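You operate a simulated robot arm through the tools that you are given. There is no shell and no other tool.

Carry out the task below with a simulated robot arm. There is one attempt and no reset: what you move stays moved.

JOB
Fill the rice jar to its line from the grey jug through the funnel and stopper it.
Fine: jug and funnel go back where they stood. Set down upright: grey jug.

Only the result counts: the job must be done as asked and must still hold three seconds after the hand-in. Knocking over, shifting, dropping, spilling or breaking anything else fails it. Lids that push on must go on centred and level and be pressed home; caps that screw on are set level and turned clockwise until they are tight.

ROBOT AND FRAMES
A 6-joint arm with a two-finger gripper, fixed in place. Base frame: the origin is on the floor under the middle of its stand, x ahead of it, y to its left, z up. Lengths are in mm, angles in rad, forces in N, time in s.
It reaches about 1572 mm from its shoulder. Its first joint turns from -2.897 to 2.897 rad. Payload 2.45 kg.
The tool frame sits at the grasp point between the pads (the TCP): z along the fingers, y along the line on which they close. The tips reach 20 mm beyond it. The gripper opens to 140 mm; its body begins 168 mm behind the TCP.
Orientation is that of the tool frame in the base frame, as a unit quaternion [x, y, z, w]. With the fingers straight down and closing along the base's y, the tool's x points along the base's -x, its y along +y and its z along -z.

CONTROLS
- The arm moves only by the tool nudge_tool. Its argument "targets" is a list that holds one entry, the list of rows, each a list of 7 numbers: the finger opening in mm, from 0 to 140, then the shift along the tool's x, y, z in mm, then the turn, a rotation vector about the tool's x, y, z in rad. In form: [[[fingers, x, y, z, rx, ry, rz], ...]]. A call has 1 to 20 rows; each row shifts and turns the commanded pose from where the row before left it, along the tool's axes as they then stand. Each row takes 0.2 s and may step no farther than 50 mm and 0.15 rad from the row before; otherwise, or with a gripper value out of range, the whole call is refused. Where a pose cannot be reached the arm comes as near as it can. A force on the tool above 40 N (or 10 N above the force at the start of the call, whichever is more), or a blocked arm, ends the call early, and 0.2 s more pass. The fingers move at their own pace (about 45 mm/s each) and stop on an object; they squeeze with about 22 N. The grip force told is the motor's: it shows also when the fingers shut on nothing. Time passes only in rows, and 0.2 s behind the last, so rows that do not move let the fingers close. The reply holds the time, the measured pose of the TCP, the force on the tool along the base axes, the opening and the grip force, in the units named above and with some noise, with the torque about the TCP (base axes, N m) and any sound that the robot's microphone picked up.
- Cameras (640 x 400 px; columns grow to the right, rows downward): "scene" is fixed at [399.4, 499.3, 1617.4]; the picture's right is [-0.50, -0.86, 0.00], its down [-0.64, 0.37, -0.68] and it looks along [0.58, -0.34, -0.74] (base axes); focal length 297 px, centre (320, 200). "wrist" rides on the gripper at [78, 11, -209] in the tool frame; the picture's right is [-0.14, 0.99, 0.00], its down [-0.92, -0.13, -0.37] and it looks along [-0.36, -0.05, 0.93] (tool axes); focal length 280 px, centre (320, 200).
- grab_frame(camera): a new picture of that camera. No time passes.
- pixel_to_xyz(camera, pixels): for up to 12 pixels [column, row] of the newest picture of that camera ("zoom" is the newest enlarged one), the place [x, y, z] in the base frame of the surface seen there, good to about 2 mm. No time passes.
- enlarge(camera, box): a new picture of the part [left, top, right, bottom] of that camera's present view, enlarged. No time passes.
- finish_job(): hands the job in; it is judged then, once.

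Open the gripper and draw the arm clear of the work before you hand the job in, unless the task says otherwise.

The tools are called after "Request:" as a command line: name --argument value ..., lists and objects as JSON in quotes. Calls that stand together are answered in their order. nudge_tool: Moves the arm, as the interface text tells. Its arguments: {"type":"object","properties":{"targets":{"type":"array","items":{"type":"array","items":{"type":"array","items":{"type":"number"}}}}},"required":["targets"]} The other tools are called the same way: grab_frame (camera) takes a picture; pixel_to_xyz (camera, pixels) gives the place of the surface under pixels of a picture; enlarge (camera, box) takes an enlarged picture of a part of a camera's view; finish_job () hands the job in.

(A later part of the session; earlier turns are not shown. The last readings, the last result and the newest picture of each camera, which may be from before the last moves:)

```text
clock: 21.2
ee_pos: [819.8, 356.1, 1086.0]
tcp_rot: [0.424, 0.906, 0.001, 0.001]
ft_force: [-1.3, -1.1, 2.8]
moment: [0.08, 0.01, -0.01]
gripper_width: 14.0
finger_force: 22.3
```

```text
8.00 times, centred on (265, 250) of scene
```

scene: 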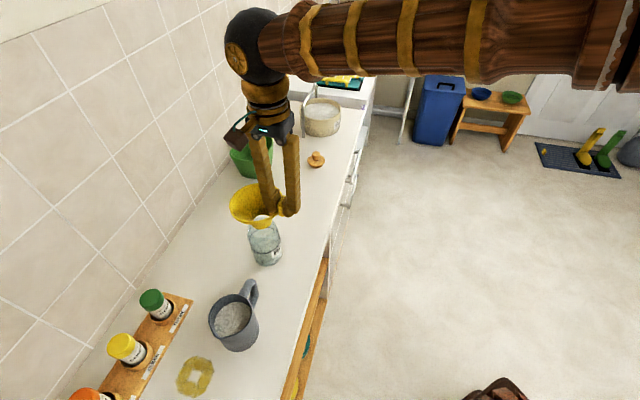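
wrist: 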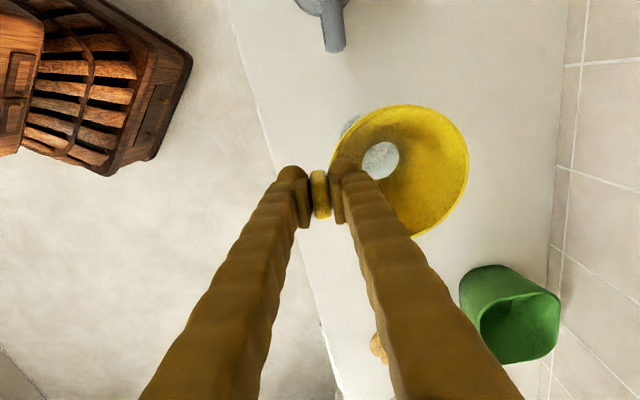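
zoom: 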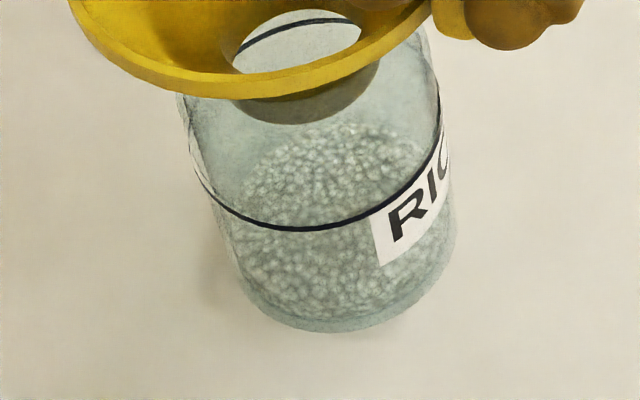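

Contact force ~4–5 N with the jar still upright and unmoved: the cone is on the rim. I release by opening the fingers to 40 mm and check the funnel.

Request:
nudge_tool --targets '[[[18, 0, 0, 0, 0, 0, 0], [26, 0, 0, 0, 0, 0, 0], [40, 0, 0, 0, 0, 0, 0], [40, 0, 0, 0, 0, 0, 0]]]'

Request:
grab_frame --camera "wrist"

Request:
enlarge --camera "scene" --box '[230, 190, 310, 270]'

Request:
enlarge --camera "scene" --box '[235, 225, 295, 275]'

```text
clock: 22.2
ee_pos: [820.2, 356.4, 1086.1]
tcp_rot: [0.424, 0.905, 0.001, 0.0]
ft_force: [0.0, -0.2, 0.1]
moment: [0.01, -0.01, -0.02]
gripper_width: 39.7
finger_force: 0.1
```

```text
taken
```

wrist: 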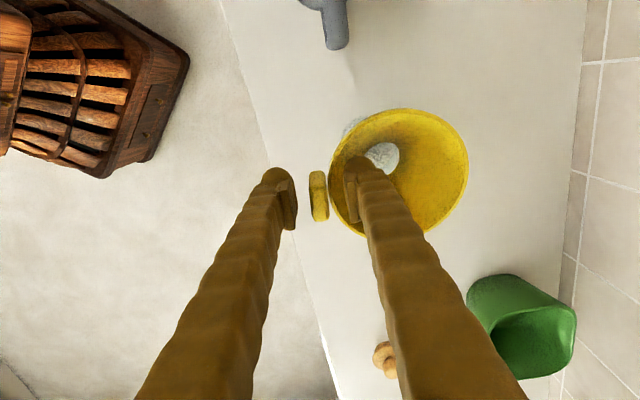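

```text
5.00 times, centred on (270, 230) of scene
```

zoom: 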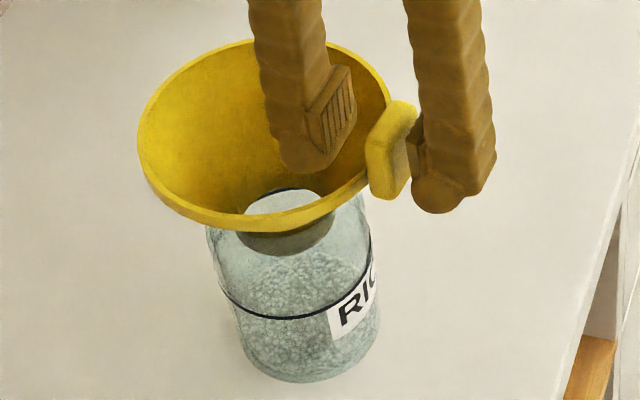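

```text
8.00 times, centred on (265, 250) of scene
```

zoom: 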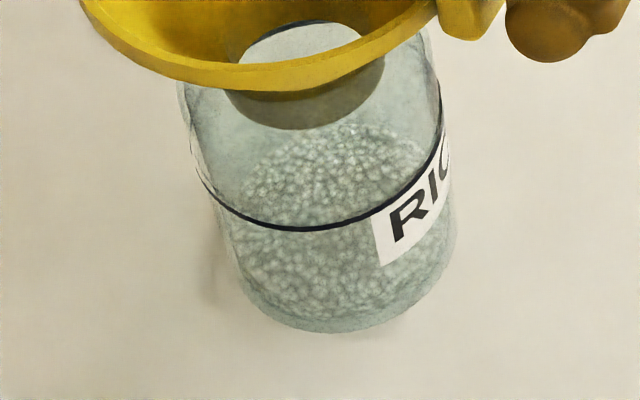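

The funnel is released and the jar hasn't moved. I measure the rim heights all around to see if the funnel sits level.

Request:
pixel_to_xyz --camera "wrist" --pixels '[[405, 110], [440, 120], [460, 142], [466, 165], [460, 195], [440, 223], [345, 140], [370, 119], [333, 165], [333, 190], [345, 222], [319, 178]]'

Request:
pixel_to_xyz --camera "scene" --pixels '[[234, 214], [236, 220], [245, 229], [255, 233], [262, 233], [270, 230], [276, 227], [285, 221], [240, 205], [256, 199], [275, 201], [283, 213]]'

```text
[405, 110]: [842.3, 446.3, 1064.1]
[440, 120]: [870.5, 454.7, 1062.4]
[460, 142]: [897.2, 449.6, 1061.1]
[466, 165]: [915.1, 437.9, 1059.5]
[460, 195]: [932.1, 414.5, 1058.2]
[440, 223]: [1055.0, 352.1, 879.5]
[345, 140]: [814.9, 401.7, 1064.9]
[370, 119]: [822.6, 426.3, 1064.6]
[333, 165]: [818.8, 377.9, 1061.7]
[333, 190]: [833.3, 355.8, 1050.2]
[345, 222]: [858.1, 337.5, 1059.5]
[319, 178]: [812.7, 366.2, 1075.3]
```

```text
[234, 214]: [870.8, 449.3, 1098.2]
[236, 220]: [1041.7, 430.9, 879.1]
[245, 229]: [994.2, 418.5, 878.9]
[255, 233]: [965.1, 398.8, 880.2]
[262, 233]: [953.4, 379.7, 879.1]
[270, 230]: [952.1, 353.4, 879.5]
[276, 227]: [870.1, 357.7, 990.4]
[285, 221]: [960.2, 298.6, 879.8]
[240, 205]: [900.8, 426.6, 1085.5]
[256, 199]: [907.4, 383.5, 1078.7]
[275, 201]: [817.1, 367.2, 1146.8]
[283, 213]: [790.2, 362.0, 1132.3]
```

Rim heights (1064 on the −x side, 1058 on the +x side) suggest a ~3° lean. I raise the hand clear and take a closer look before deciding.

Request:
nudge_tool --targets '[[[45, 0, 0, -30, 0, 0, 0], [60, 0, 0, -40, 0, 0, 0], [100, 0, 0, -40, 0, 0, 0], [140, 0, 0, -20, 0, 0, 0], [140, 0, 0, 0, 0, 0, 0], [140, 0, 0, 0, 0, 0, 0]]]'

Request:
grab_frame --camera "wrist"

Request:
grab_frame --camera "scene"

Request:
enlarge --camera "scene" --box '[225, 190, 305, 270]'

```text
clock: 23.6
ee_pos: [820.0, 355.5, 1215.9]
tcp_rot: [0.425, 0.905, 0.001, 0.0]
ft_force: [0.8, -0.9, -0.1]
moment: [0.0, -0.02, -0.02]
gripper_width: 140.1
finger_force: 0.0
```

```text
taken
```

wrist: 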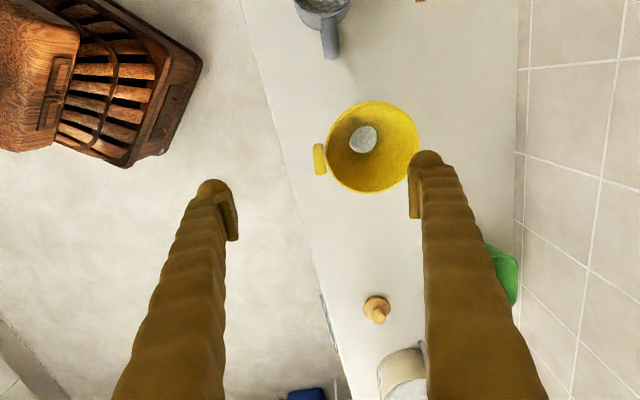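

```text
taken
```

scene: 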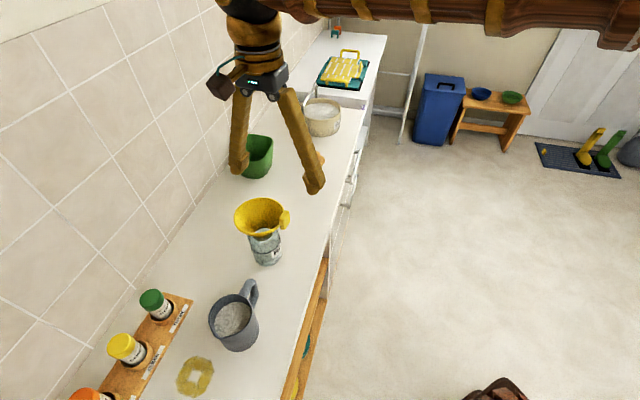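

```text
5.00 times, centred on (265, 230) of scene
```

zoom: 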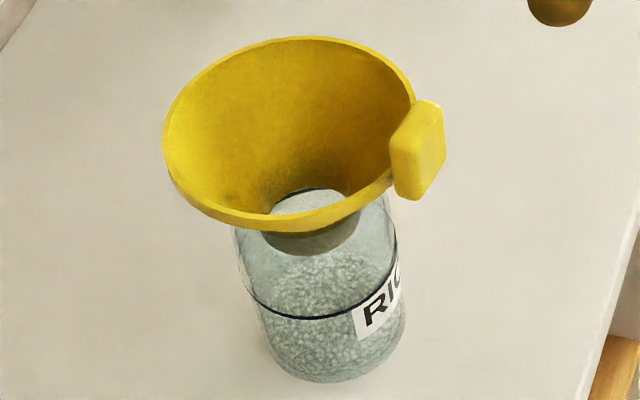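

Request:
pixel_to_xyz --camera "wrist" --pixels '[[330, 130], [342, 114], [360, 105], [385, 104], [405, 116], [416, 135], [414, 160], [400, 181], [375, 191], [350, 187], [334, 172], [320, 160]]'

Request:
pixel_to_xyz --camera "scene" --pixels '[[235, 215], [238, 226], [244, 232], [252, 235], [260, 235], [270, 231], [237, 208], [245, 200], [256, 198], [268, 199], [280, 206], [285, 213]]'

```text
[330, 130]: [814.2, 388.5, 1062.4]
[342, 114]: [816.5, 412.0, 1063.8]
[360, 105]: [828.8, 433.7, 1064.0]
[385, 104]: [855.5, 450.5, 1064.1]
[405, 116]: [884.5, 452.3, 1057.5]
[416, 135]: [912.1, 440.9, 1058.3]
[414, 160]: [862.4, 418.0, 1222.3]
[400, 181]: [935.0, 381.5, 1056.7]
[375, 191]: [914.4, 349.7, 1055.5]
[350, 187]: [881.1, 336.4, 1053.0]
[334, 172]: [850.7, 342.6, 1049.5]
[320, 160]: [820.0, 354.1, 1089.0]
```

```text
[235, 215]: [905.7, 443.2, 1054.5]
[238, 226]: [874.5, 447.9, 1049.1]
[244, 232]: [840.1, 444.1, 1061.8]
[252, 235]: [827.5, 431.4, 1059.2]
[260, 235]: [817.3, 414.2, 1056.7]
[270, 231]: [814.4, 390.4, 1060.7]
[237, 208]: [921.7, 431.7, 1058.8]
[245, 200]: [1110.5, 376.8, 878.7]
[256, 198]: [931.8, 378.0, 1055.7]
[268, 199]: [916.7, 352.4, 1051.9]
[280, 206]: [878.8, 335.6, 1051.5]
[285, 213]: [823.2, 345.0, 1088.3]
```

The funnel sits firmly in the mouth with a slight (~3°) lean, which is fine for pouring. For the jug, gripping its body (≈88 mm across) with the fingers across the spout–handle line will be the most stable; I move over the jug to look at it closely.

Request:
nudge_tool --targets '[[[140, 35.6, 0.2, 0, 0, 0, 0.04], [140, 35.6, 1.5, 0, 0, 0, 0.042], [140, 42, 3, 3, 0, 0, 0], [140, 42, 3, 3, 0, 0, 0], [140, 42, 3, 3, 0, 0, 0], [140, 15, 3, 5, 0, 0, 0], [140, 0, 0, 0, 0, 0, 0]]]'

Request:
grab_frame --camera "wrist"

Request:
grab_frame --camera "scene"

```text
clock: 25.2
ee_pos: [705.5, 536.8, 1203.8]
tcp_rot: [0.461, 0.887, 0.001, 0.001]
ft_force: [-0.5, -0.2, -0.1]
moment: [-0.02, 0.01, 0.01]
gripper_width: 140.0
finger_force: 0.0
```

```text
taken
```

wrist: 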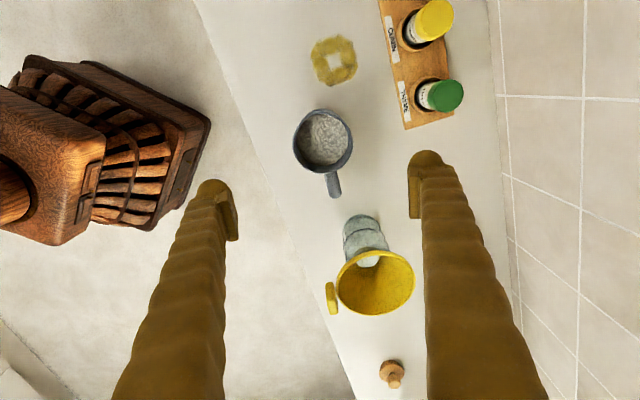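

```text
taken
```

scene: 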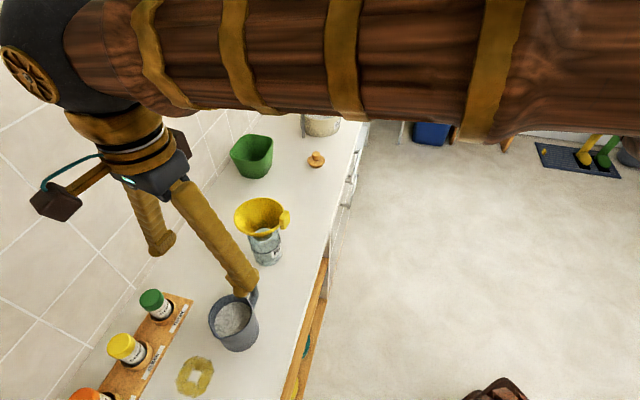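

The jug is right below: centre ≈(323,140), handle toward (334,190). I enlarge and measure rim, spout, handle, rice and the rack's nearest corner.

Request:
enlarge --camera "wrist" --box '[270, 90, 390, 210]'

Request:
pixel_to_xyz --camera "wrist" --pixels '[[297, 115], [293, 135], [298, 160], [315, 172], [335, 168], [350, 150], [350, 128], [338, 112], [318, 110], [300, 113], [323, 135], [335, 192]]'

Request:
pixel_to_xyz --camera "wrist" --pixels '[[404, 128], [452, 118], [395, 60], [440, 95], [430, 105], [333, 178], [338, 178], [331, 185], [340, 185], [339, 197], [325, 110], [345, 118]]'

```text
3.33 times, centred on (330, 150) of wrist
```

zoom: 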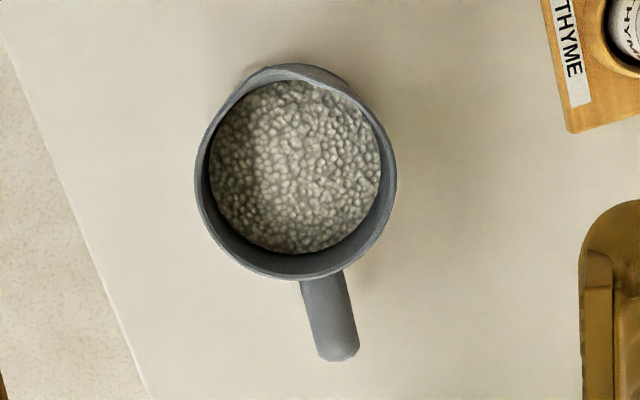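

```text
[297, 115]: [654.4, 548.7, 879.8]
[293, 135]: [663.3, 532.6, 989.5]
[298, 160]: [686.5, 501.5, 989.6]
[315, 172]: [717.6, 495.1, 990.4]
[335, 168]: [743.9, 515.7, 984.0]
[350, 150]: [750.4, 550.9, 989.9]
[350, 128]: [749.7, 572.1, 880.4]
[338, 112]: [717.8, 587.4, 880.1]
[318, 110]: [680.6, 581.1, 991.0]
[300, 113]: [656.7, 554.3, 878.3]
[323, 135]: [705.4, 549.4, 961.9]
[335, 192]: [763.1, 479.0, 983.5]
```

```text
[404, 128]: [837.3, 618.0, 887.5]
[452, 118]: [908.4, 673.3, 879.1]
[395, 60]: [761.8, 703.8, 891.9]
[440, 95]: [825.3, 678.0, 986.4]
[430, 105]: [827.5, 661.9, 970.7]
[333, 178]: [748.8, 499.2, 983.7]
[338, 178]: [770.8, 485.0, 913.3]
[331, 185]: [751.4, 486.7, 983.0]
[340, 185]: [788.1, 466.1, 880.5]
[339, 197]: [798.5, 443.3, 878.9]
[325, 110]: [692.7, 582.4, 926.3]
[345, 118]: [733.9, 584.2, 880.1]
```

Jug rim fits centre (707.5,541), radius ≈44.7, z≈990; handle direction ≈(0.67,−0.74). I turn the hand by −0.12 rad to line up with the spout–handle line, centre over the jug and descend partway.

Request:
nudge_tool --targets '[[[140, 0, 0, 0, 0, 0, -0.122], [140, 1.8, 4.3, 30, 0, 0, 0], [140, 0, 0, 40, 0, 0, 0], [140, 0, 0, 40, 0, 0, 0], [140, 0, 0, 30, 0, 0, 0], [140, 0, 0, 0, 0, 0, 0]]]'

Request:
grab_frame --camera "wrist"

Request:
enlarge --camera "wrist" --box '[220, 60, 420, 220]'

Request:
grab_frame --camera "scene"

```text
clock: 26.6
ee_pos: [708.5, 539.9, 1062.9]
tcp_rot: [0.406, 0.914, 0.0, 0.001]
ft_force: [-1.1, -0.2, -0.3]
moment: [0.0, -0.01, 0.0]
gripper_width: 140.0
finger_force: 0.0
```

```text
taken
```

wrist: 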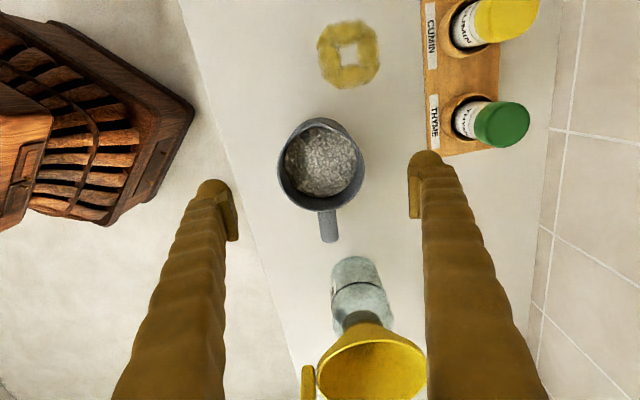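

```text
2.50 times, centred on (320, 140) of wrist
```

zoom: 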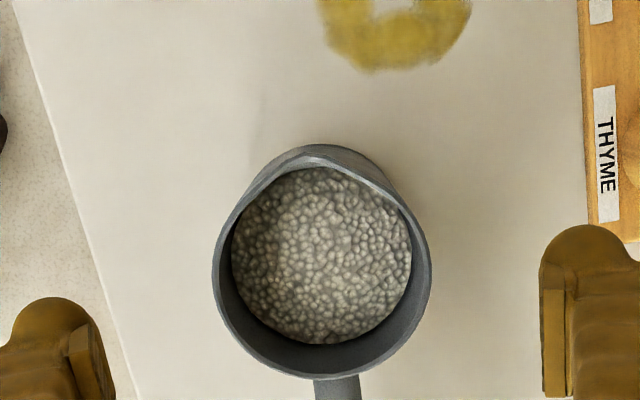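

```text
taken
```

scene: 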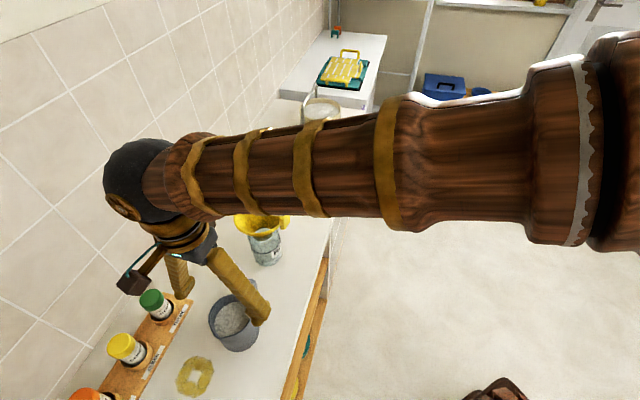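

Jug axis is well aligned with the hand. I measure the rim here at close range to centre exactly before descending.

Request:
pixel_to_xyz --camera "wrist" --pixels '[[278, 165], [281, 185], [291, 200], [308, 209], [335, 206], [352, 195], [362, 178], [363, 160], [357, 143], [316, 120], [300, 126], [286, 145]]'

Request:
pixel_to_xyz --camera "zoom" --pixels '[[310, 148], [330, 150], [290, 155], [270, 170], [320, 250], [300, 300], [350, 200], [337, 385], [220, 320], [425, 310], [216, 260], [428, 250]]'

```text
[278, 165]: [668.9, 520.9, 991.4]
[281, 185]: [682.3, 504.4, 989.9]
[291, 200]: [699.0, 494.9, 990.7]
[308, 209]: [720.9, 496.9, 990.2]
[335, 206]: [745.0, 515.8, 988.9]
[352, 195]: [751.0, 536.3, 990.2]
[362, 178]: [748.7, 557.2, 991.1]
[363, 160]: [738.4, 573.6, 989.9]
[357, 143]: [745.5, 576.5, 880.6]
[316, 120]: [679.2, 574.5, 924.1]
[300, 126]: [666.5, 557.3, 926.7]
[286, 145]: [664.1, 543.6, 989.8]
```

```text
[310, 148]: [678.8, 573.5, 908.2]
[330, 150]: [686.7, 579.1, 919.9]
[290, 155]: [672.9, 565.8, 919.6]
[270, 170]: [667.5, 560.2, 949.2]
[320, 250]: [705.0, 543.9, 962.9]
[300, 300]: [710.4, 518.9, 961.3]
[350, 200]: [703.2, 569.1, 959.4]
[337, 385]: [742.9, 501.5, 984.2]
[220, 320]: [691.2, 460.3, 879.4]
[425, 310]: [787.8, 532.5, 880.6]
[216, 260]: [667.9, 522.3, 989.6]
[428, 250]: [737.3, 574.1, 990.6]
```

Rim fit gives centre (708,540) — right under the TCP (708.5,539.9) — and a straight cylindrical wall R≈44.5. I descend to z≈935 with fingers fully open.

Request:
nudge_tool --targets '[[[140, 0, 0, 40, 0, 0, 0], [140, 0, 0, 40, 0, 0, 0], [140, 0, 0, 30, 0, 0, 0], [140, 0, 0, 18, 0, 0, 0], [140, 0, 0, 0, 0, 0, 0]]]'

Request:
grab_frame --camera "wrist"

Request:
grab_frame --camera "scene"

```text
clock: 27.8
ee_pos: [706.6, 539.8, 934.5]
tcp_rot: [0.406, 0.914, 0.002, 0.0]
ft_force: [0.1, 0.1, -0.3]
moment: [0.05, 0.01, 0.0]
gripper_width: 139.9
finger_force: 0.0
```

```text
taken
```

wrist: 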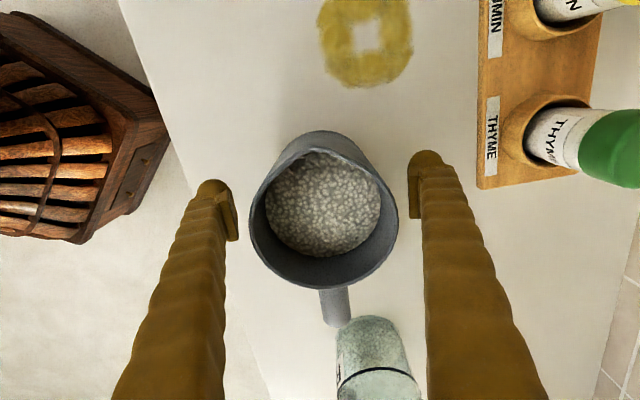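

```text
taken
```

scene: 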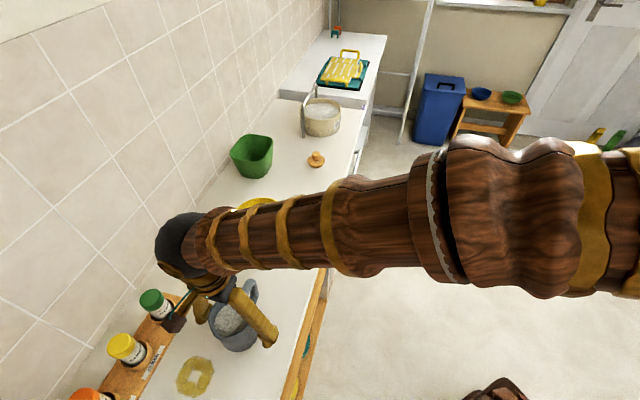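

The fingers straddle the jug cleanly. The forearm passes over the funnel in the scene view, so I check its clearance before continuing.

Request:
pixel_to_xyz --camera "scene" --pixels '[[190, 245], [240, 235], [260, 230], [280, 230], [320, 225], [400, 220], [258, 203], [260, 262], [300, 262], [180, 322]]'

```text
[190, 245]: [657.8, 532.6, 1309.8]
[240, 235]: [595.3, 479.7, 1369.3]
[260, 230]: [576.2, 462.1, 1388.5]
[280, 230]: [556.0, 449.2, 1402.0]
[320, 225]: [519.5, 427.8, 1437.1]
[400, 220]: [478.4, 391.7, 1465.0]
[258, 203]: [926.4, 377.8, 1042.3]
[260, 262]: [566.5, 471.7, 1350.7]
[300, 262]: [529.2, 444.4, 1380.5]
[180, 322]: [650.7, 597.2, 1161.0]
```

The forearm is at z>1300, well clear. I close the fingers on the jug.

Request:
nudge_tool --targets '[[[0, 0, 0, 0, 0, 0, 0], [0, 0, 0, 0, 0, 0, 0], [0, 0, 0, 0, 0, 0, 0], [0, 0, 0, 0, 0, 0, 0], [0, 0, 0, 0, 0, 0, 0]]]'

Request:
grab_frame --camera "wrist"

```text
clock: 29.0
ee_pos: [707.3, 538.2, 934.6]
tcp_rot: [0.406, 0.914, 0.001, 0.001]
ft_force: [2.2, 2.2, 4.2]
moment: [-0.05, -0.02, 0.06]
gripper_width: 109.2
finger_force: 21.3
```

```text
taken
```

wrist: 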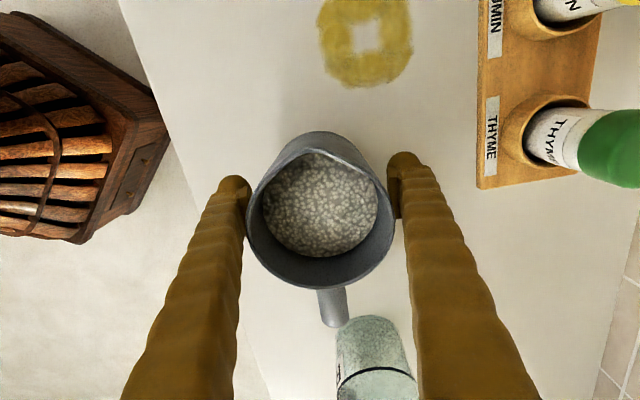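

The fingers stopped at 109 mm although the jug is ~89 mm wide – the splayed fingers may be touching the rim rather than the pads the wall. I look closely at the contact.

Request:
enlarge --camera "wrist" --box '[220, 130, 440, 290]'

Request:
enlarge --camera "scene" --box '[170, 260, 300, 370]'

```text
2.50 times, centred on (330, 210) of wrist
```

zoom: 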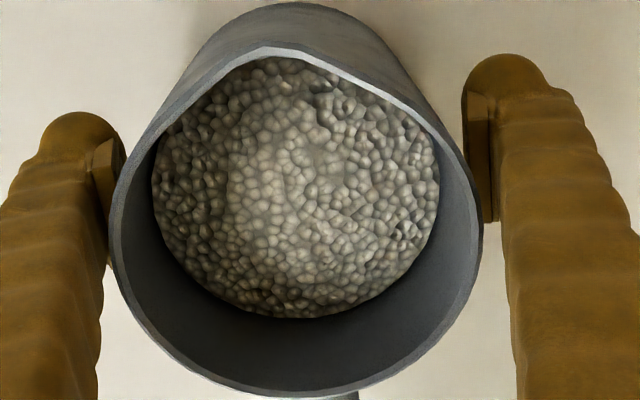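

```text
3.64 times, centred on (235, 315) of scene
```

zoom: 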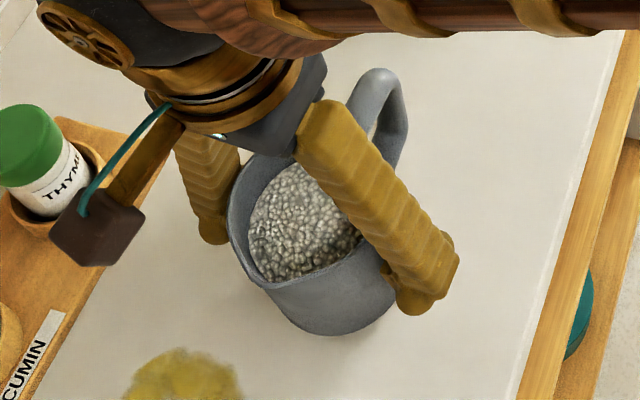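

The jaws splay like tongs (pads tilt at wide openings), so this body grip only pinches the rim. I release, rise, and look at the handle instead, where the jaws would be nearly parallel.

Request:
nudge_tool --targets '[[[120, 0, 0, 0, 0, 0, 0], [140, 0, 0, 0, 0, 0, 0], [140, 0, 0, 0, 0, 0, 0], [140, 0, 0, -40, 0, 0, 0], [140, 0, 0, -45, 0, 0, 0], [140, 0, 0, -45, 0, 0, 0], [140, -30, 0, -10, 0, 0, 0], [140, -30, 0, 0, 0, 0, 0], [140, 0, 0, 0, 0, 0, 0]]]'

Request:
grab_frame --camera "wrist"

Request:
enlarge --camera "wrist" --box '[260, 70, 400, 190]'

```text
clock: 31.0
ee_pos: [749.2, 495.4, 1074.0]
tcp_rot: [0.406, 0.914, 0.002, 0.0]
ft_force: [-0.7, 0.5, -1.4]
moment: [-0.02, -0.03, 0.04]
gripper_width: 139.9
finger_force: 0.0
```

```text
taken
```

wrist: 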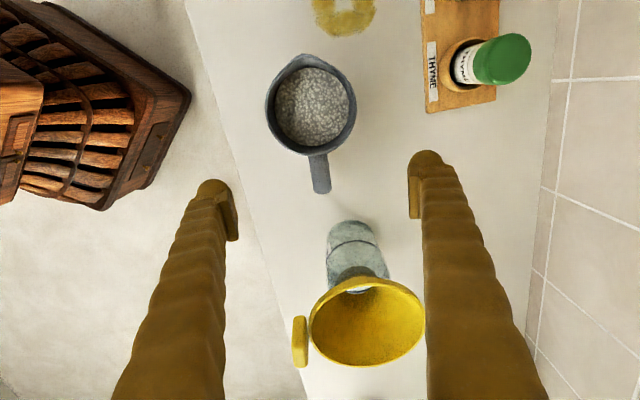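

```text
3.33 times, centred on (330, 130) of wrist
```

zoom: 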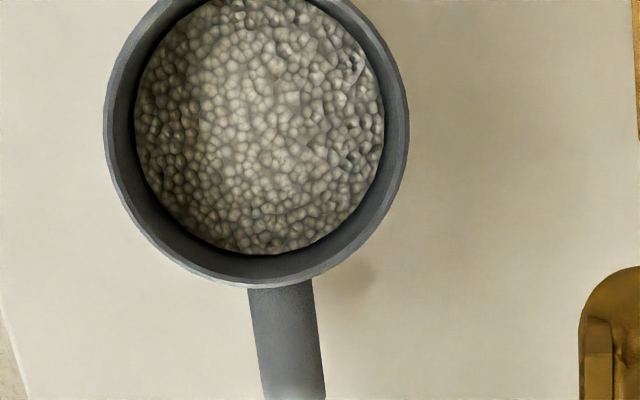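

The handle is a wide strap (~20 mm). I measure its top edges and end, and check whether the jug moved.

Request:
pixel_to_xyz --camera "wrist" --pixels '[[311, 160], [326, 158], [312, 175], [328, 175], [315, 190], [330, 190], [320, 165], [321, 180], [322, 192], [322, 195], [320, 158], [321, 172]]'

Request:
pixel_to_xyz --camera "wrist" --pixels '[[266, 105], [272, 130], [290, 148], [335, 148], [350, 132], [355, 110], [348, 80], [280, 70], [269, 88], [305, 56], [300, 62], [312, 58]]'

Request:
grab_frame --camera "scene"

Request:
enlarge --camera "scene" --box '[200, 265, 290, 360]'

```text
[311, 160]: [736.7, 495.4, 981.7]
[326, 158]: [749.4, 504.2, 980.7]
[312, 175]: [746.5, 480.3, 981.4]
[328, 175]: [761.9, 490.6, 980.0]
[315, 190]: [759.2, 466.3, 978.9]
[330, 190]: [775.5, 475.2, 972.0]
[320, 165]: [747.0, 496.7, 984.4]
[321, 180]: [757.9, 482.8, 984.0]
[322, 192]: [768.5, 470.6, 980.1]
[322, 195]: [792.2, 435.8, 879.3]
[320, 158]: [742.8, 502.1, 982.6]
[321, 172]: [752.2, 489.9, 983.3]
```

```text
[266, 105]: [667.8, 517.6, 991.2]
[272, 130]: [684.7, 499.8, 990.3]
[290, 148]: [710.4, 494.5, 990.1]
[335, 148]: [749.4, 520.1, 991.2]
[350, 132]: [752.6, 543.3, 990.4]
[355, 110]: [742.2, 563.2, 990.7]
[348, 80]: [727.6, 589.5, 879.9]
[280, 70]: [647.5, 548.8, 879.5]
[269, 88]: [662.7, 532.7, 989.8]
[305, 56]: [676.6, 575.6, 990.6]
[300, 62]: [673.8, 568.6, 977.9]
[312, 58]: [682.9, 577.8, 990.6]
```

```text
taken
```

scene: 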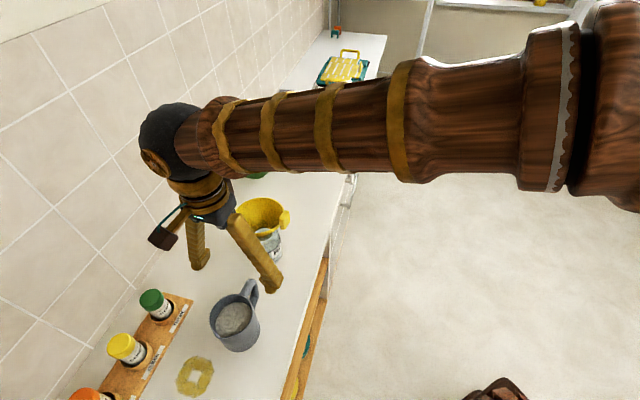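

```text
4.21 times, centred on (245, 312) of scene
```

zoom: 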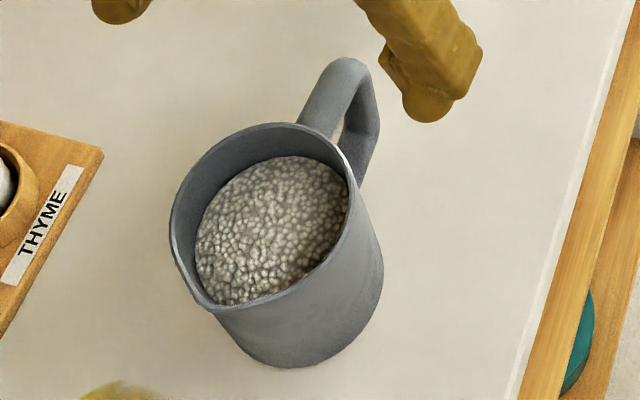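

The handle strap is ~18 mm wide with its top at z≈984, reaching out to about R≈94 from the jug centre. To see its profile I'll view the jug from the side: rise, yaw around and pitch the camera.

Request:
nudge_tool --targets '[[[140, 0, 0, -46, 0, 0, 0], [140, 0, 0, 0, 0, 0, -0.1415], [140, 0, 0, 0, 0, 0, -0.1415], [140, 0, 0, 0, 0, 0, -0.1415], [140, 0, 0, 0, 0, 0, -0.1415], [140, 0, 0, 0, 0, 0, -0.1415], [140, 0, 0, 0, 0, 0, -0.1415], [140, 0, 0, 0, 0, 0, -0.1415], [140, 0, 0, 0, 0, 0, -0.1415], [140, 0, 0, 0, 0, 0, -0.1415], [140, 0, 0, 0, 0, 0, -0.1415], [140, 0, 0, 0, 0, 0, -0.1415], [140, 40, 0, 0, 0, 0, 0], [140, 40, 0, 0, 0, -0.14, 0], [140, 0, 0, 0, 0, -0.14, 0], [140, 0, 0, 0, 0, -0.14, 0], [140, 0, 0, 0, 0, -0.14, 0], [140, 0, 0, 0, 0, -0.14, 0]]]'

Request:
grab_frame --camera "wrist"

```text
clock: 34.8
ee_pos: [686.2, 441.6, 1120.3]
tcp_rot: [-0.331, 0.878, 0.121, 0.323]
ft_force: [-0.1, -0.4, 0.2]
moment: [-0.01, -0.01, 0.0]
gripper_width: 140.1
finger_force: 0.0
```

```text
taken
```

wrist: 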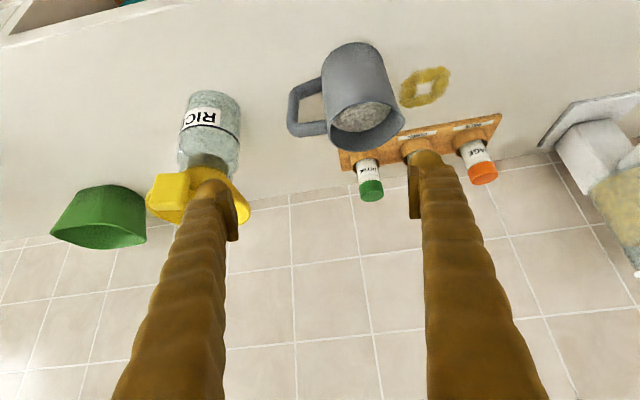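

Now there is a good side view: jug at (355,95) with handle loop at (308,105). I enlarge it and measure the handle's profile.

Request:
enlarge --camera "wrist" --box '[275, 35, 415, 160]'

Request:
pixel_to_xyz --camera "wrist" --pixels '[[293, 105], [298, 115], [300, 95], [310, 86], [318, 84], [300, 130], [312, 128], [322, 128], [312, 105], [297, 90], [295, 122], [290, 110]]'

Request:
enlarge --camera "wrist" --box '[140, 80, 270, 230]'

```text
3.20 times, centred on (345, 98) of wrist
```

zoom: 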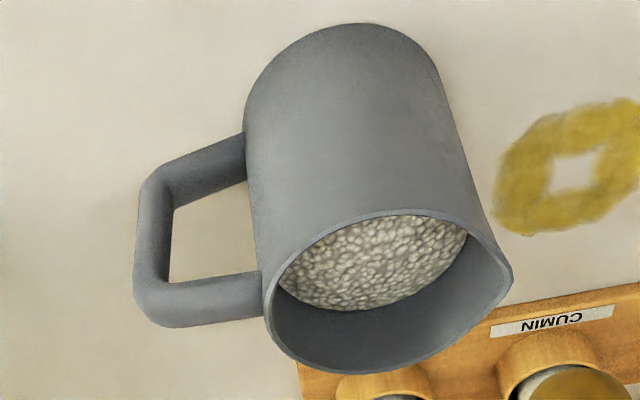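

```text
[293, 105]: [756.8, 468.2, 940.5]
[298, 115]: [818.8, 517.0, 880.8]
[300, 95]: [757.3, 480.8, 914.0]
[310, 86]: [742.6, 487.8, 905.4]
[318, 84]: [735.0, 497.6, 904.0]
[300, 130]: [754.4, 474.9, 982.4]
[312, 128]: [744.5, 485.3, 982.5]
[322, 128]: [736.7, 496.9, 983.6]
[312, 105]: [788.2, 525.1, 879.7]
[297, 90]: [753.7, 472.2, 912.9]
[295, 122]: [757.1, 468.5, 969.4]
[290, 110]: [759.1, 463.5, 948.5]
```

```text
2.67 times, centred on (205, 155) of wrist
```

zoom: 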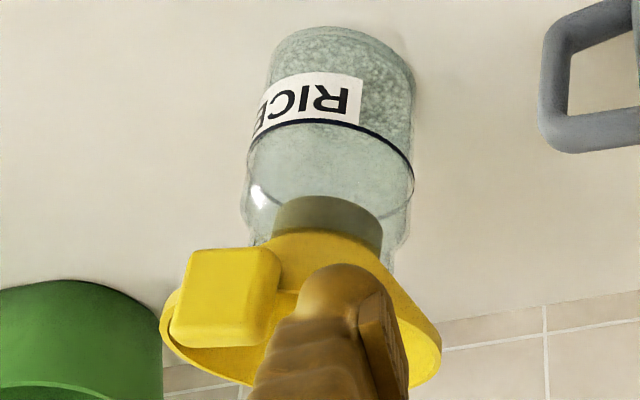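

The handle is a D-loop: top arm z≈968–984, bottom arm ≈900–914, vertical bar at R≈80–94, with a ~33×50 mm opening. The best grip is a horizontal hand from the robot side with one finger above and one below the top arm close to the wall, so pouring is a pure roll. I turn the hand to horizontal (pitch, then roll) at this safe height.

Request:
nudge_tool --targets '[[[100, 0, 0, 0, 0, -0.145, 0], [60, 0, 0, 0, 0, -0.145, 0], [40, 0, 0, 0, 0, -0.145, 0], [40, 0, 0, 0, 0, -0.145, 0], [40, 0, 0, 0, 0, -0.145, 0], [40, 0, 0, 0, 0, -0.145, 0], [40, 0, 0, 0, 0, 0, 0.1428], [40, 0, 0, 0, 0, 0, 0.1428], [40, 0, 0, 0, 0, 0, 0.1428], [40, 0, 0, 0, 0, 0, 0.1428], [40, 0, 0, 0, 0, 0, 0.1428], [40, 0, 0, 0, 0, 0, 0.1428], [40, 0, 0, 0, 0, 0, 0.1428], [40, 0, 0, 0, 0, 0, 0.1428], [40, 0, 0, 0, 0, 0, 0.1428], [40, 0, 0, 0, 0, 0, 0.1428], [40, 0, 0, 0, 0, 0, 0.1428], [40, 0, 0, 0, 0, 0, 0]]]'

Request:
grab_frame --camera "wrist"

Request:
grab_frame --camera "scene"

```text
clock: 38.6
ee_pos: [682.4, 446.5, 1119.8]
tcp_rot: [0.298, 0.666, 0.628, 0.271]
ft_force: [0.6, 0.7, 0.4]
moment: [0.01, -0.03, 0.0]
gripper_width: 40.2
finger_force: 0.1
out of reach, approached as far as the arm can: row 2
```

```text
taken
```

wrist: 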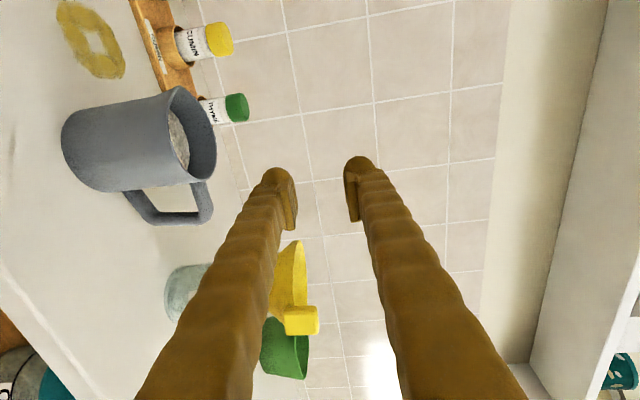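

```text
taken
```

scene: 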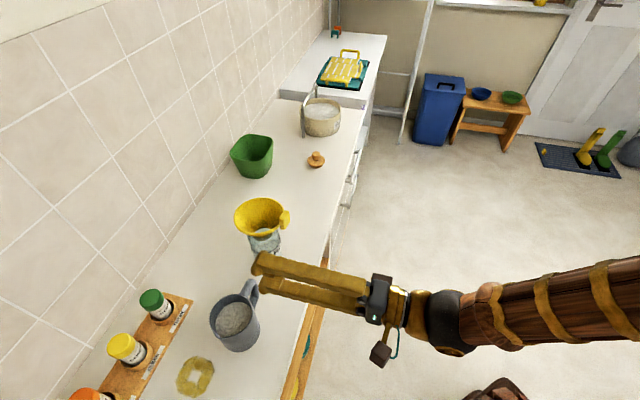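

The hand is horizontal with y_tool up; small orientation errors remain (z_tool pitched ~4°). I correct them, shift 6 mm along −s, and lower to about z=1000 at this standoff to look at the handle.

Request:
nudge_tool --targets '[[[40, 0, 0, 0, -0.065, -0.041, -0.011], [40, -6, -30, 0, 0, 0, 0], [40, 0, -30, 0, 0, 0, 0], [40, 0, -30, 0, 0, 0, 0], [40, 0, -30, 0, 0, 0, 0], [40, 0, 0, 0, 0, 0, 0]]]'

Request:
grab_frame --camera "wrist"

Request:
grab_frame --camera "scene"

```text
clock: 40.0
ee_pos: [705.3, 409.5, 1002.8]
tcp_rot: [0.296, 0.642, 0.642, 0.297]
ft_force: [-0.7, 0.2, 0.8]
moment: [0.03, 0.02, -0.02]
gripper_width: 39.9
finger_force: 0.0
out of reach, approached as far as the arm can: row 1, 2, 3
```

```text
taken
```

wrist: 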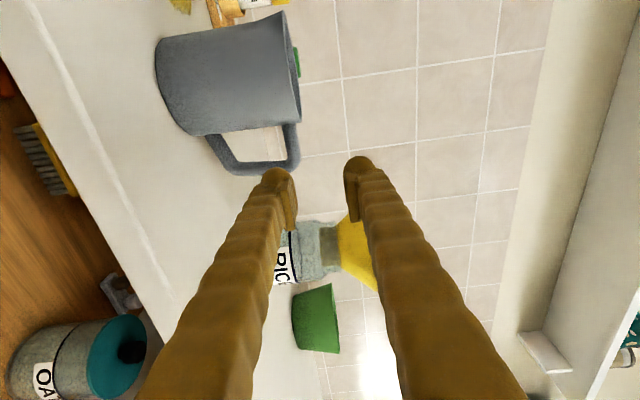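

```text
taken
```

scene: 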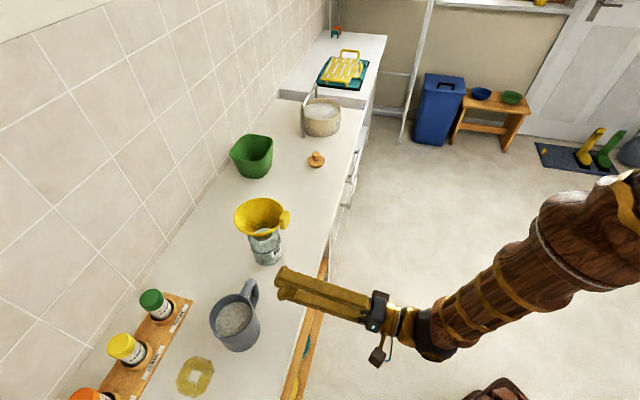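

Orientation is now exact but the arm drifted ~43 mm along −s because some poses were out of reach. I try to move back in +s direction at this height in small steps to see if it is reachable here.

Request:
nudge_tool --targets '[[[40, 15, 0, 0, 0, 0, 0], [40, 15, 0, 0, 0, 0, 0], [40, 0, 0, 0, 0, 0, 0]]]'

```text
clock: 40.8
ee_pos: [697.1, 410.8, 1003.5]
tcp_rot: [0.293, 0.643, 0.644, 0.293]
ft_force: [-0.5, -1.2, 0.0]
moment: [0.04, 0.02, 0.02]
gripper_width: 39.8
finger_force: 0.1
out of reach, approached as far as the arm can: row 1, 2
```

The limit is the arm's minimum radius (~815 mm) for a horizontal hand, so I approach farther out: move forward 54 mm along tool z (still short of the handle plane), then 30 mm along +s.

Request:
nudge_tool --targets '[[[40, 0, 0, 27, 0, 0, 0], [40, 0, 0, 25, 0, 0, 0], [40, 15, 0, 0, 0, 0, 0], [40, 15, 0, 0, 0, 0, 0], [40, 0, 0, 0, 0, 0, 0]]]'

Request:
grab_frame --camera "wrist"

Request:
grab_frame --camera "scene"

```text
clock: 42.0
ee_pos: [737.2, 431.1, 1007.2]
tcp_rot: [0.294, 0.643, 0.643, 0.294]
ft_force: [0.2, -0.3, -0.4]
moment: [-0.01, 0.0, -0.02]
gripper_width: 39.8
finger_force: 0.0
out of reach, approached as far as the arm can: row 1, 2, 3, 4
```

```text
taken
```

wrist: 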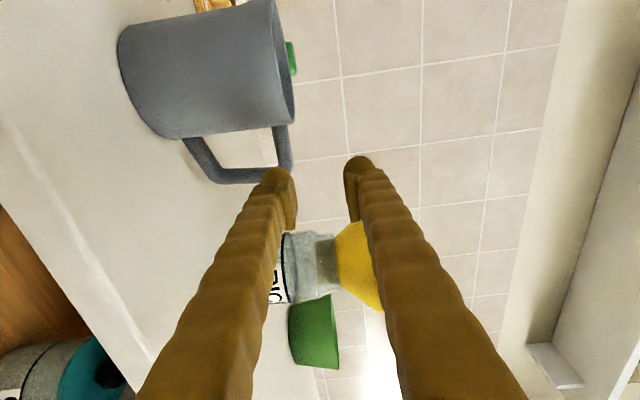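

```text
taken
```

scene: 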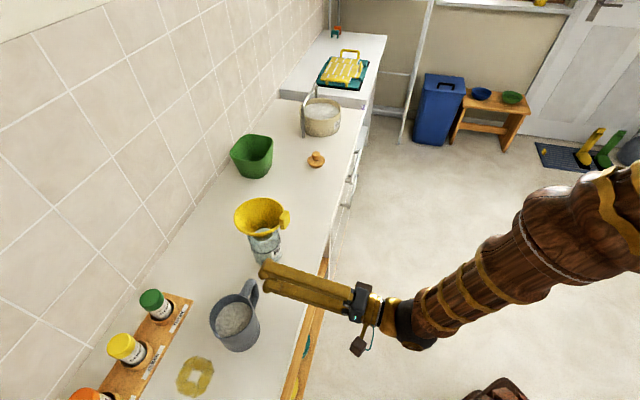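

The blocked direction seems tied to heading minus azimuth (~10° minimum). A few degrees more yaw should free it and still fit through the loop; I add 0.07 rad about vertical and then try +s again.

Request:
nudge_tool --targets '[[[40, 0, 0, 0, 0, 0.07, 0], [40, 15, 0, 0, 0, 0, 0], [40, 15, 0, 0, 0, 0, 0], [40, 0, 0, 0, 0, 0, 0]]]'

```text
clock: 43.0
ee_pos: [716.0, 454.8, 1005.4]
tcp_rot: [0.276, 0.65, 0.651, 0.277]
ft_force: [-0.6, 1.1, 0.8]
moment: [0.0, 0.02, 0.0]
gripper_width: 40.0
finger_force: 0.0
```

That freed it: heading is now 43.9° and the TCP is at (716,455,1005). I take a wrist picture to measure the handle's top arm and opening relative to the fingers.

Request:
grab_frame --camera "wrist"

Request:
enlarge --camera "wrist" --box '[160, 60, 360, 240]'

```text
taken
```

wrist: 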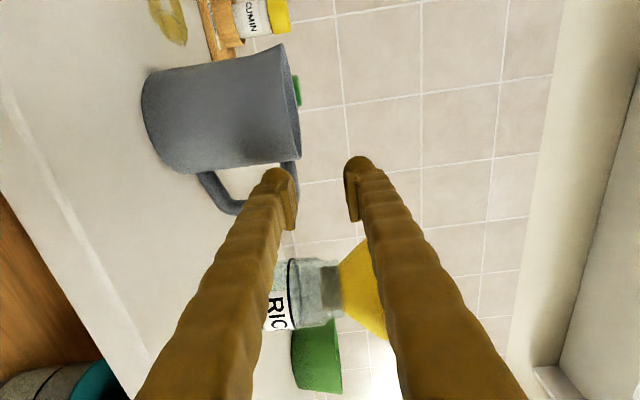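

```text
2.22 times, centred on (260, 150) of wrist
```

zoom: 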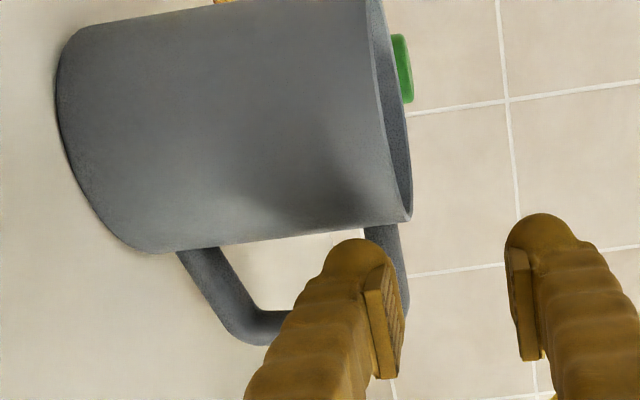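

I need the finger's true width for the 33 mm opening, so I query points on the fingertips and on the handle.

Request:
pixel_to_xyz --camera "wrist" --pixels '[[275, 170], [268, 175], [285, 173], [262, 190], [294, 195], [296, 225], [288, 185], [358, 158], [348, 170], [372, 168], [250, 215], [346, 200]]'

Request:
pixel_to_xyz --camera "wrist" --pixels '[[292, 165], [294, 175], [297, 185], [282, 165], [215, 190], [235, 208], [225, 200], [250, 165], [290, 100], [298, 155], [180, 165], [230, 100]]'

```text
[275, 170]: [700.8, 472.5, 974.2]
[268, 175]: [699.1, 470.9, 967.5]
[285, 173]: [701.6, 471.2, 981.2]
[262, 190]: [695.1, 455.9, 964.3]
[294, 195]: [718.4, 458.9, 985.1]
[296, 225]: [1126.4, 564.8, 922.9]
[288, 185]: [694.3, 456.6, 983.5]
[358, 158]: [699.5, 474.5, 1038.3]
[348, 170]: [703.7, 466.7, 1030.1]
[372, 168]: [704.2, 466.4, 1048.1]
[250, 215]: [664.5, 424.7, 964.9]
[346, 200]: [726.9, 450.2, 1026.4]
```

```text
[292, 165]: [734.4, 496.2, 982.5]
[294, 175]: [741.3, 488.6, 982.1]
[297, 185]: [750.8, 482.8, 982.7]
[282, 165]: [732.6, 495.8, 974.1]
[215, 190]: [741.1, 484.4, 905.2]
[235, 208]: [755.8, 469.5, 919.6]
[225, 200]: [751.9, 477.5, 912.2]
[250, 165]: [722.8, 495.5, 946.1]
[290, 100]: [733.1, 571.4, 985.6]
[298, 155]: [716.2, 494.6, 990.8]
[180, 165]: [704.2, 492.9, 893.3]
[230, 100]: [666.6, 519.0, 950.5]
```

Fingers look wider than expected, so I sample more points on both pads and finger edges to map their extents in the tool frame.

Request:
pixel_to_xyz --camera "wrist" --pixels '[[289, 183], [292, 190], [294, 203], [294, 212], [294, 220], [291, 228], [285, 228], [282, 192], [270, 185], [280, 170], [272, 168], [265, 178]]'

Request:
pixel_to_xyz --camera "wrist" --pixels '[[345, 172], [345, 185], [348, 205], [352, 220], [356, 200], [358, 175], [365, 158], [352, 158], [375, 175], [385, 200], [360, 165], [380, 190]]'

```text
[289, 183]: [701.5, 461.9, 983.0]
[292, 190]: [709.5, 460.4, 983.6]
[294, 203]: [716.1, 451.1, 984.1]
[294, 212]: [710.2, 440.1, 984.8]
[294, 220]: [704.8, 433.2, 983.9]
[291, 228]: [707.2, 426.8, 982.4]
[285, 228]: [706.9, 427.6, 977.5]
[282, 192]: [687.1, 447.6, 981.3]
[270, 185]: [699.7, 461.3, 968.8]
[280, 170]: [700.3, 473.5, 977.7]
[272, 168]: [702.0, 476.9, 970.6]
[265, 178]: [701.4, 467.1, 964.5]
```

```text
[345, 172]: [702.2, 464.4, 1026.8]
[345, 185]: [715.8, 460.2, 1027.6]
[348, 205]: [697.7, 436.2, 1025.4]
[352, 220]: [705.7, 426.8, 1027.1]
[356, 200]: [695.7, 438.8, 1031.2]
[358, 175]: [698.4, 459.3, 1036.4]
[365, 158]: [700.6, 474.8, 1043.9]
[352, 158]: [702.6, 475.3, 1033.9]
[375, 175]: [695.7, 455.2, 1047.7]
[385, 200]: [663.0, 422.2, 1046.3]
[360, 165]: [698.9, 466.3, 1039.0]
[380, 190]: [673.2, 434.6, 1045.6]
```

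The fingertips are ~40 mm wide, too wide for the 33 mm opening, so threading the loop is out. I'll instead straddle the top arm from above (closing tangentially, pads ~29 mm wide along the arm) and test-lift by a few millimetres. I raise and swing the hand back to pointing down.

Request:
nudge_tool --targets '[[[60, 0, 45, 0, 0, 0, 0], [60, 0, 45, 0, 0, 0, 0], [60, 0, 0, 0, 0.1428, 0, 0], [60, 0, 0, 0, 0.1428, 0, 0], [60, 0, 0, 0, 0.1428, 0, 0], [60, 0, 0, 0, 0.1428, 0, 0], [60, 0, 0, 0, 0.1428, 0, 0], [60, 0, 0, 0, 0.1428, 0, 0], [60, 0, 0, 0, 0.1428, 0, 0], [60, 0, 0, 0, 0.1428, 0, 0], [60, 0, 0, 0, 0.1428, 0, 0], [60, 0, 0, 0, 0.1428, 0, 0], [60, 0, 0, 0, 0.1428, 0, 0], [60, 0, 0, 0, 0, 0, 0.065], [60, 0, 0, 0, 0, 0, 0]]]'

Request:
grab_frame --camera "wrist"

```text
clock: 46.2
ee_pos: [714.3, 452.4, 1096.5]
tcp_rot: [0.422, 0.907, 0.0, 0.0]
ft_force: [-0.4, 0.4, -0.3]
moment: [0.01, -0.03, 0.03]
gripper_width: 60.2
finger_force: 0.1
```

```text
taken
```

wrist: 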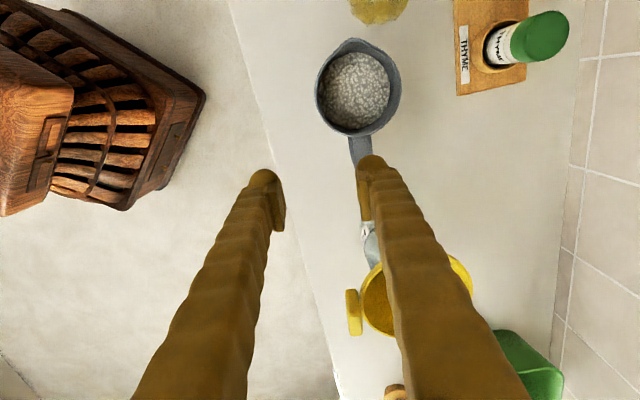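

Hand is pointing down with x_tool along the spout direction. I move above the handle's top arm at about (752,488) and look.

Request:
nudge_tool --targets '[[[60, 1.6, 26, 0, 0, 0, 0], [60, 1.7, 26, 0, 0, 0, 0], [60, 0, 0, 30, 0, 0, 0], [60, 0, 0, 0, 0, 0, 0]]]'

Request:
grab_frame --camera "wrist"

Request:
enlarge --camera "wrist" --box '[240, 60, 400, 220]'

```text
clock: 47.2
ee_pos: [751.2, 490.3, 1068.6]
tcp_rot: [0.421, 0.907, 0.001, 0.0]
ft_force: [-0.2, -0.5, -0.2]
moment: [0.0, 0.03, -0.01]
gripper_width: 60.0
finger_force: 0.0
```

```text
taken
```

wrist: 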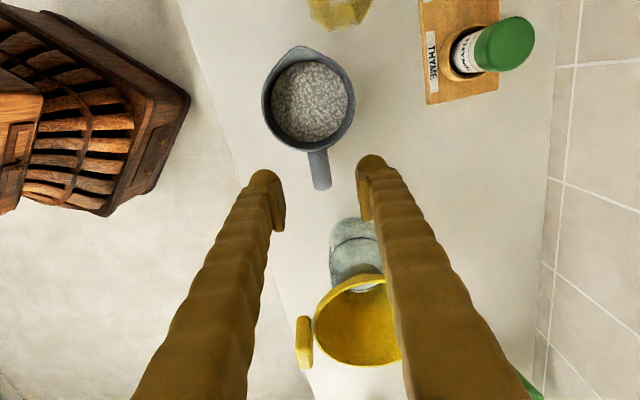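

```text
2.50 times, centred on (320, 140) of wrist
```

zoom: 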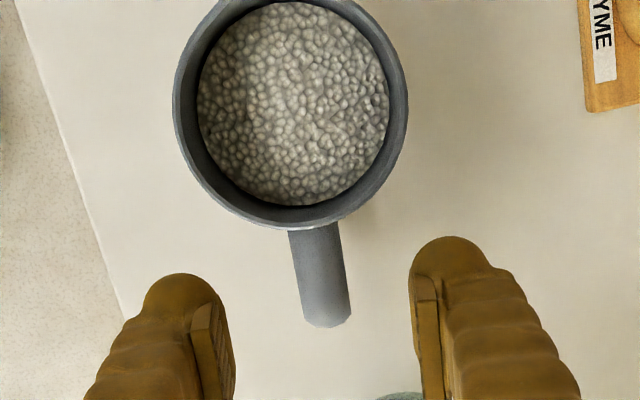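

The TCP is centred laterally on the arm (arm centre ≈(319,267) in zoom). I shift 3 mm outward, descend to z≈976 and close on the arm.

Request:
nudge_tool --targets '[[[60, -3, 0, 30, 0, 0, 0], [60, 0, 0, 32, 0, 0, 0], [60, 0, 0, 30, 0, 0, 0], [60, 0, 0, 0, 0, 0, 0], [0, 0, 0, 0, 0, 0, 0], [0, 0, 0, 0, 0, 0, 0], [0, 0, 0, 0, 0, 0, 0], [0, 0, 0, 0, 0, 0, 0], [0, 0, 0, 0, 0, 0, 0]]]'

Request:
grab_frame --camera "wrist"

Request:
enlarge --camera "wrist" --box '[220, 80, 420, 240]'

Request:
enlarge --camera "scene" --box '[190, 260, 300, 360]'

```text
clock: 49.2
ee_pos: [752.6, 488.0, 975.1]
tcp_rot: [0.42, 0.907, 0.001, 0.0]
ft_force: [-1.5, -0.2, -0.5]
moment: [-0.02, -0.01, 0.06]
gripper_width: 10.3
finger_force: 22.0
```

```text
taken
```

wrist: 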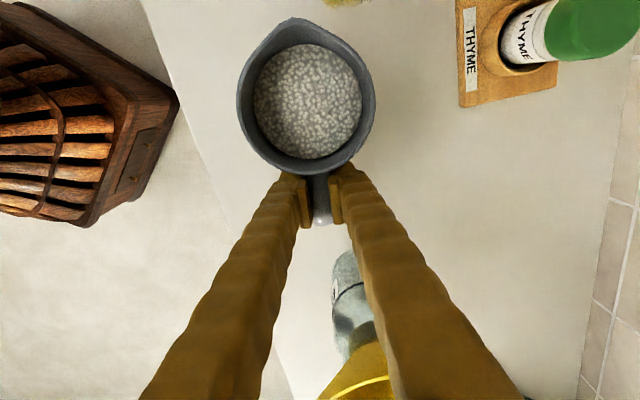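

```text
2.50 times, centred on (320, 160) of wrist
```

zoom: 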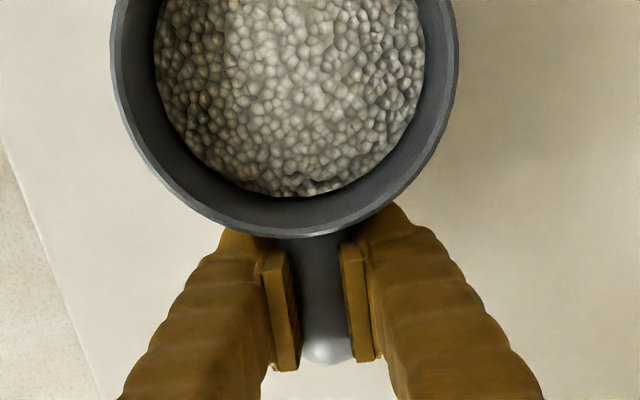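

```text
4.00 times, centred on (245, 310) of scene
```

zoom: 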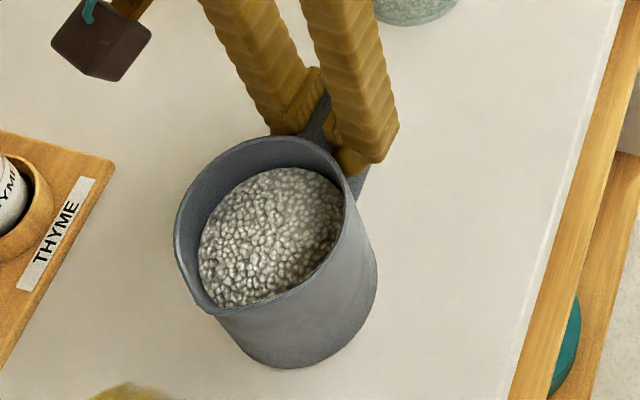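

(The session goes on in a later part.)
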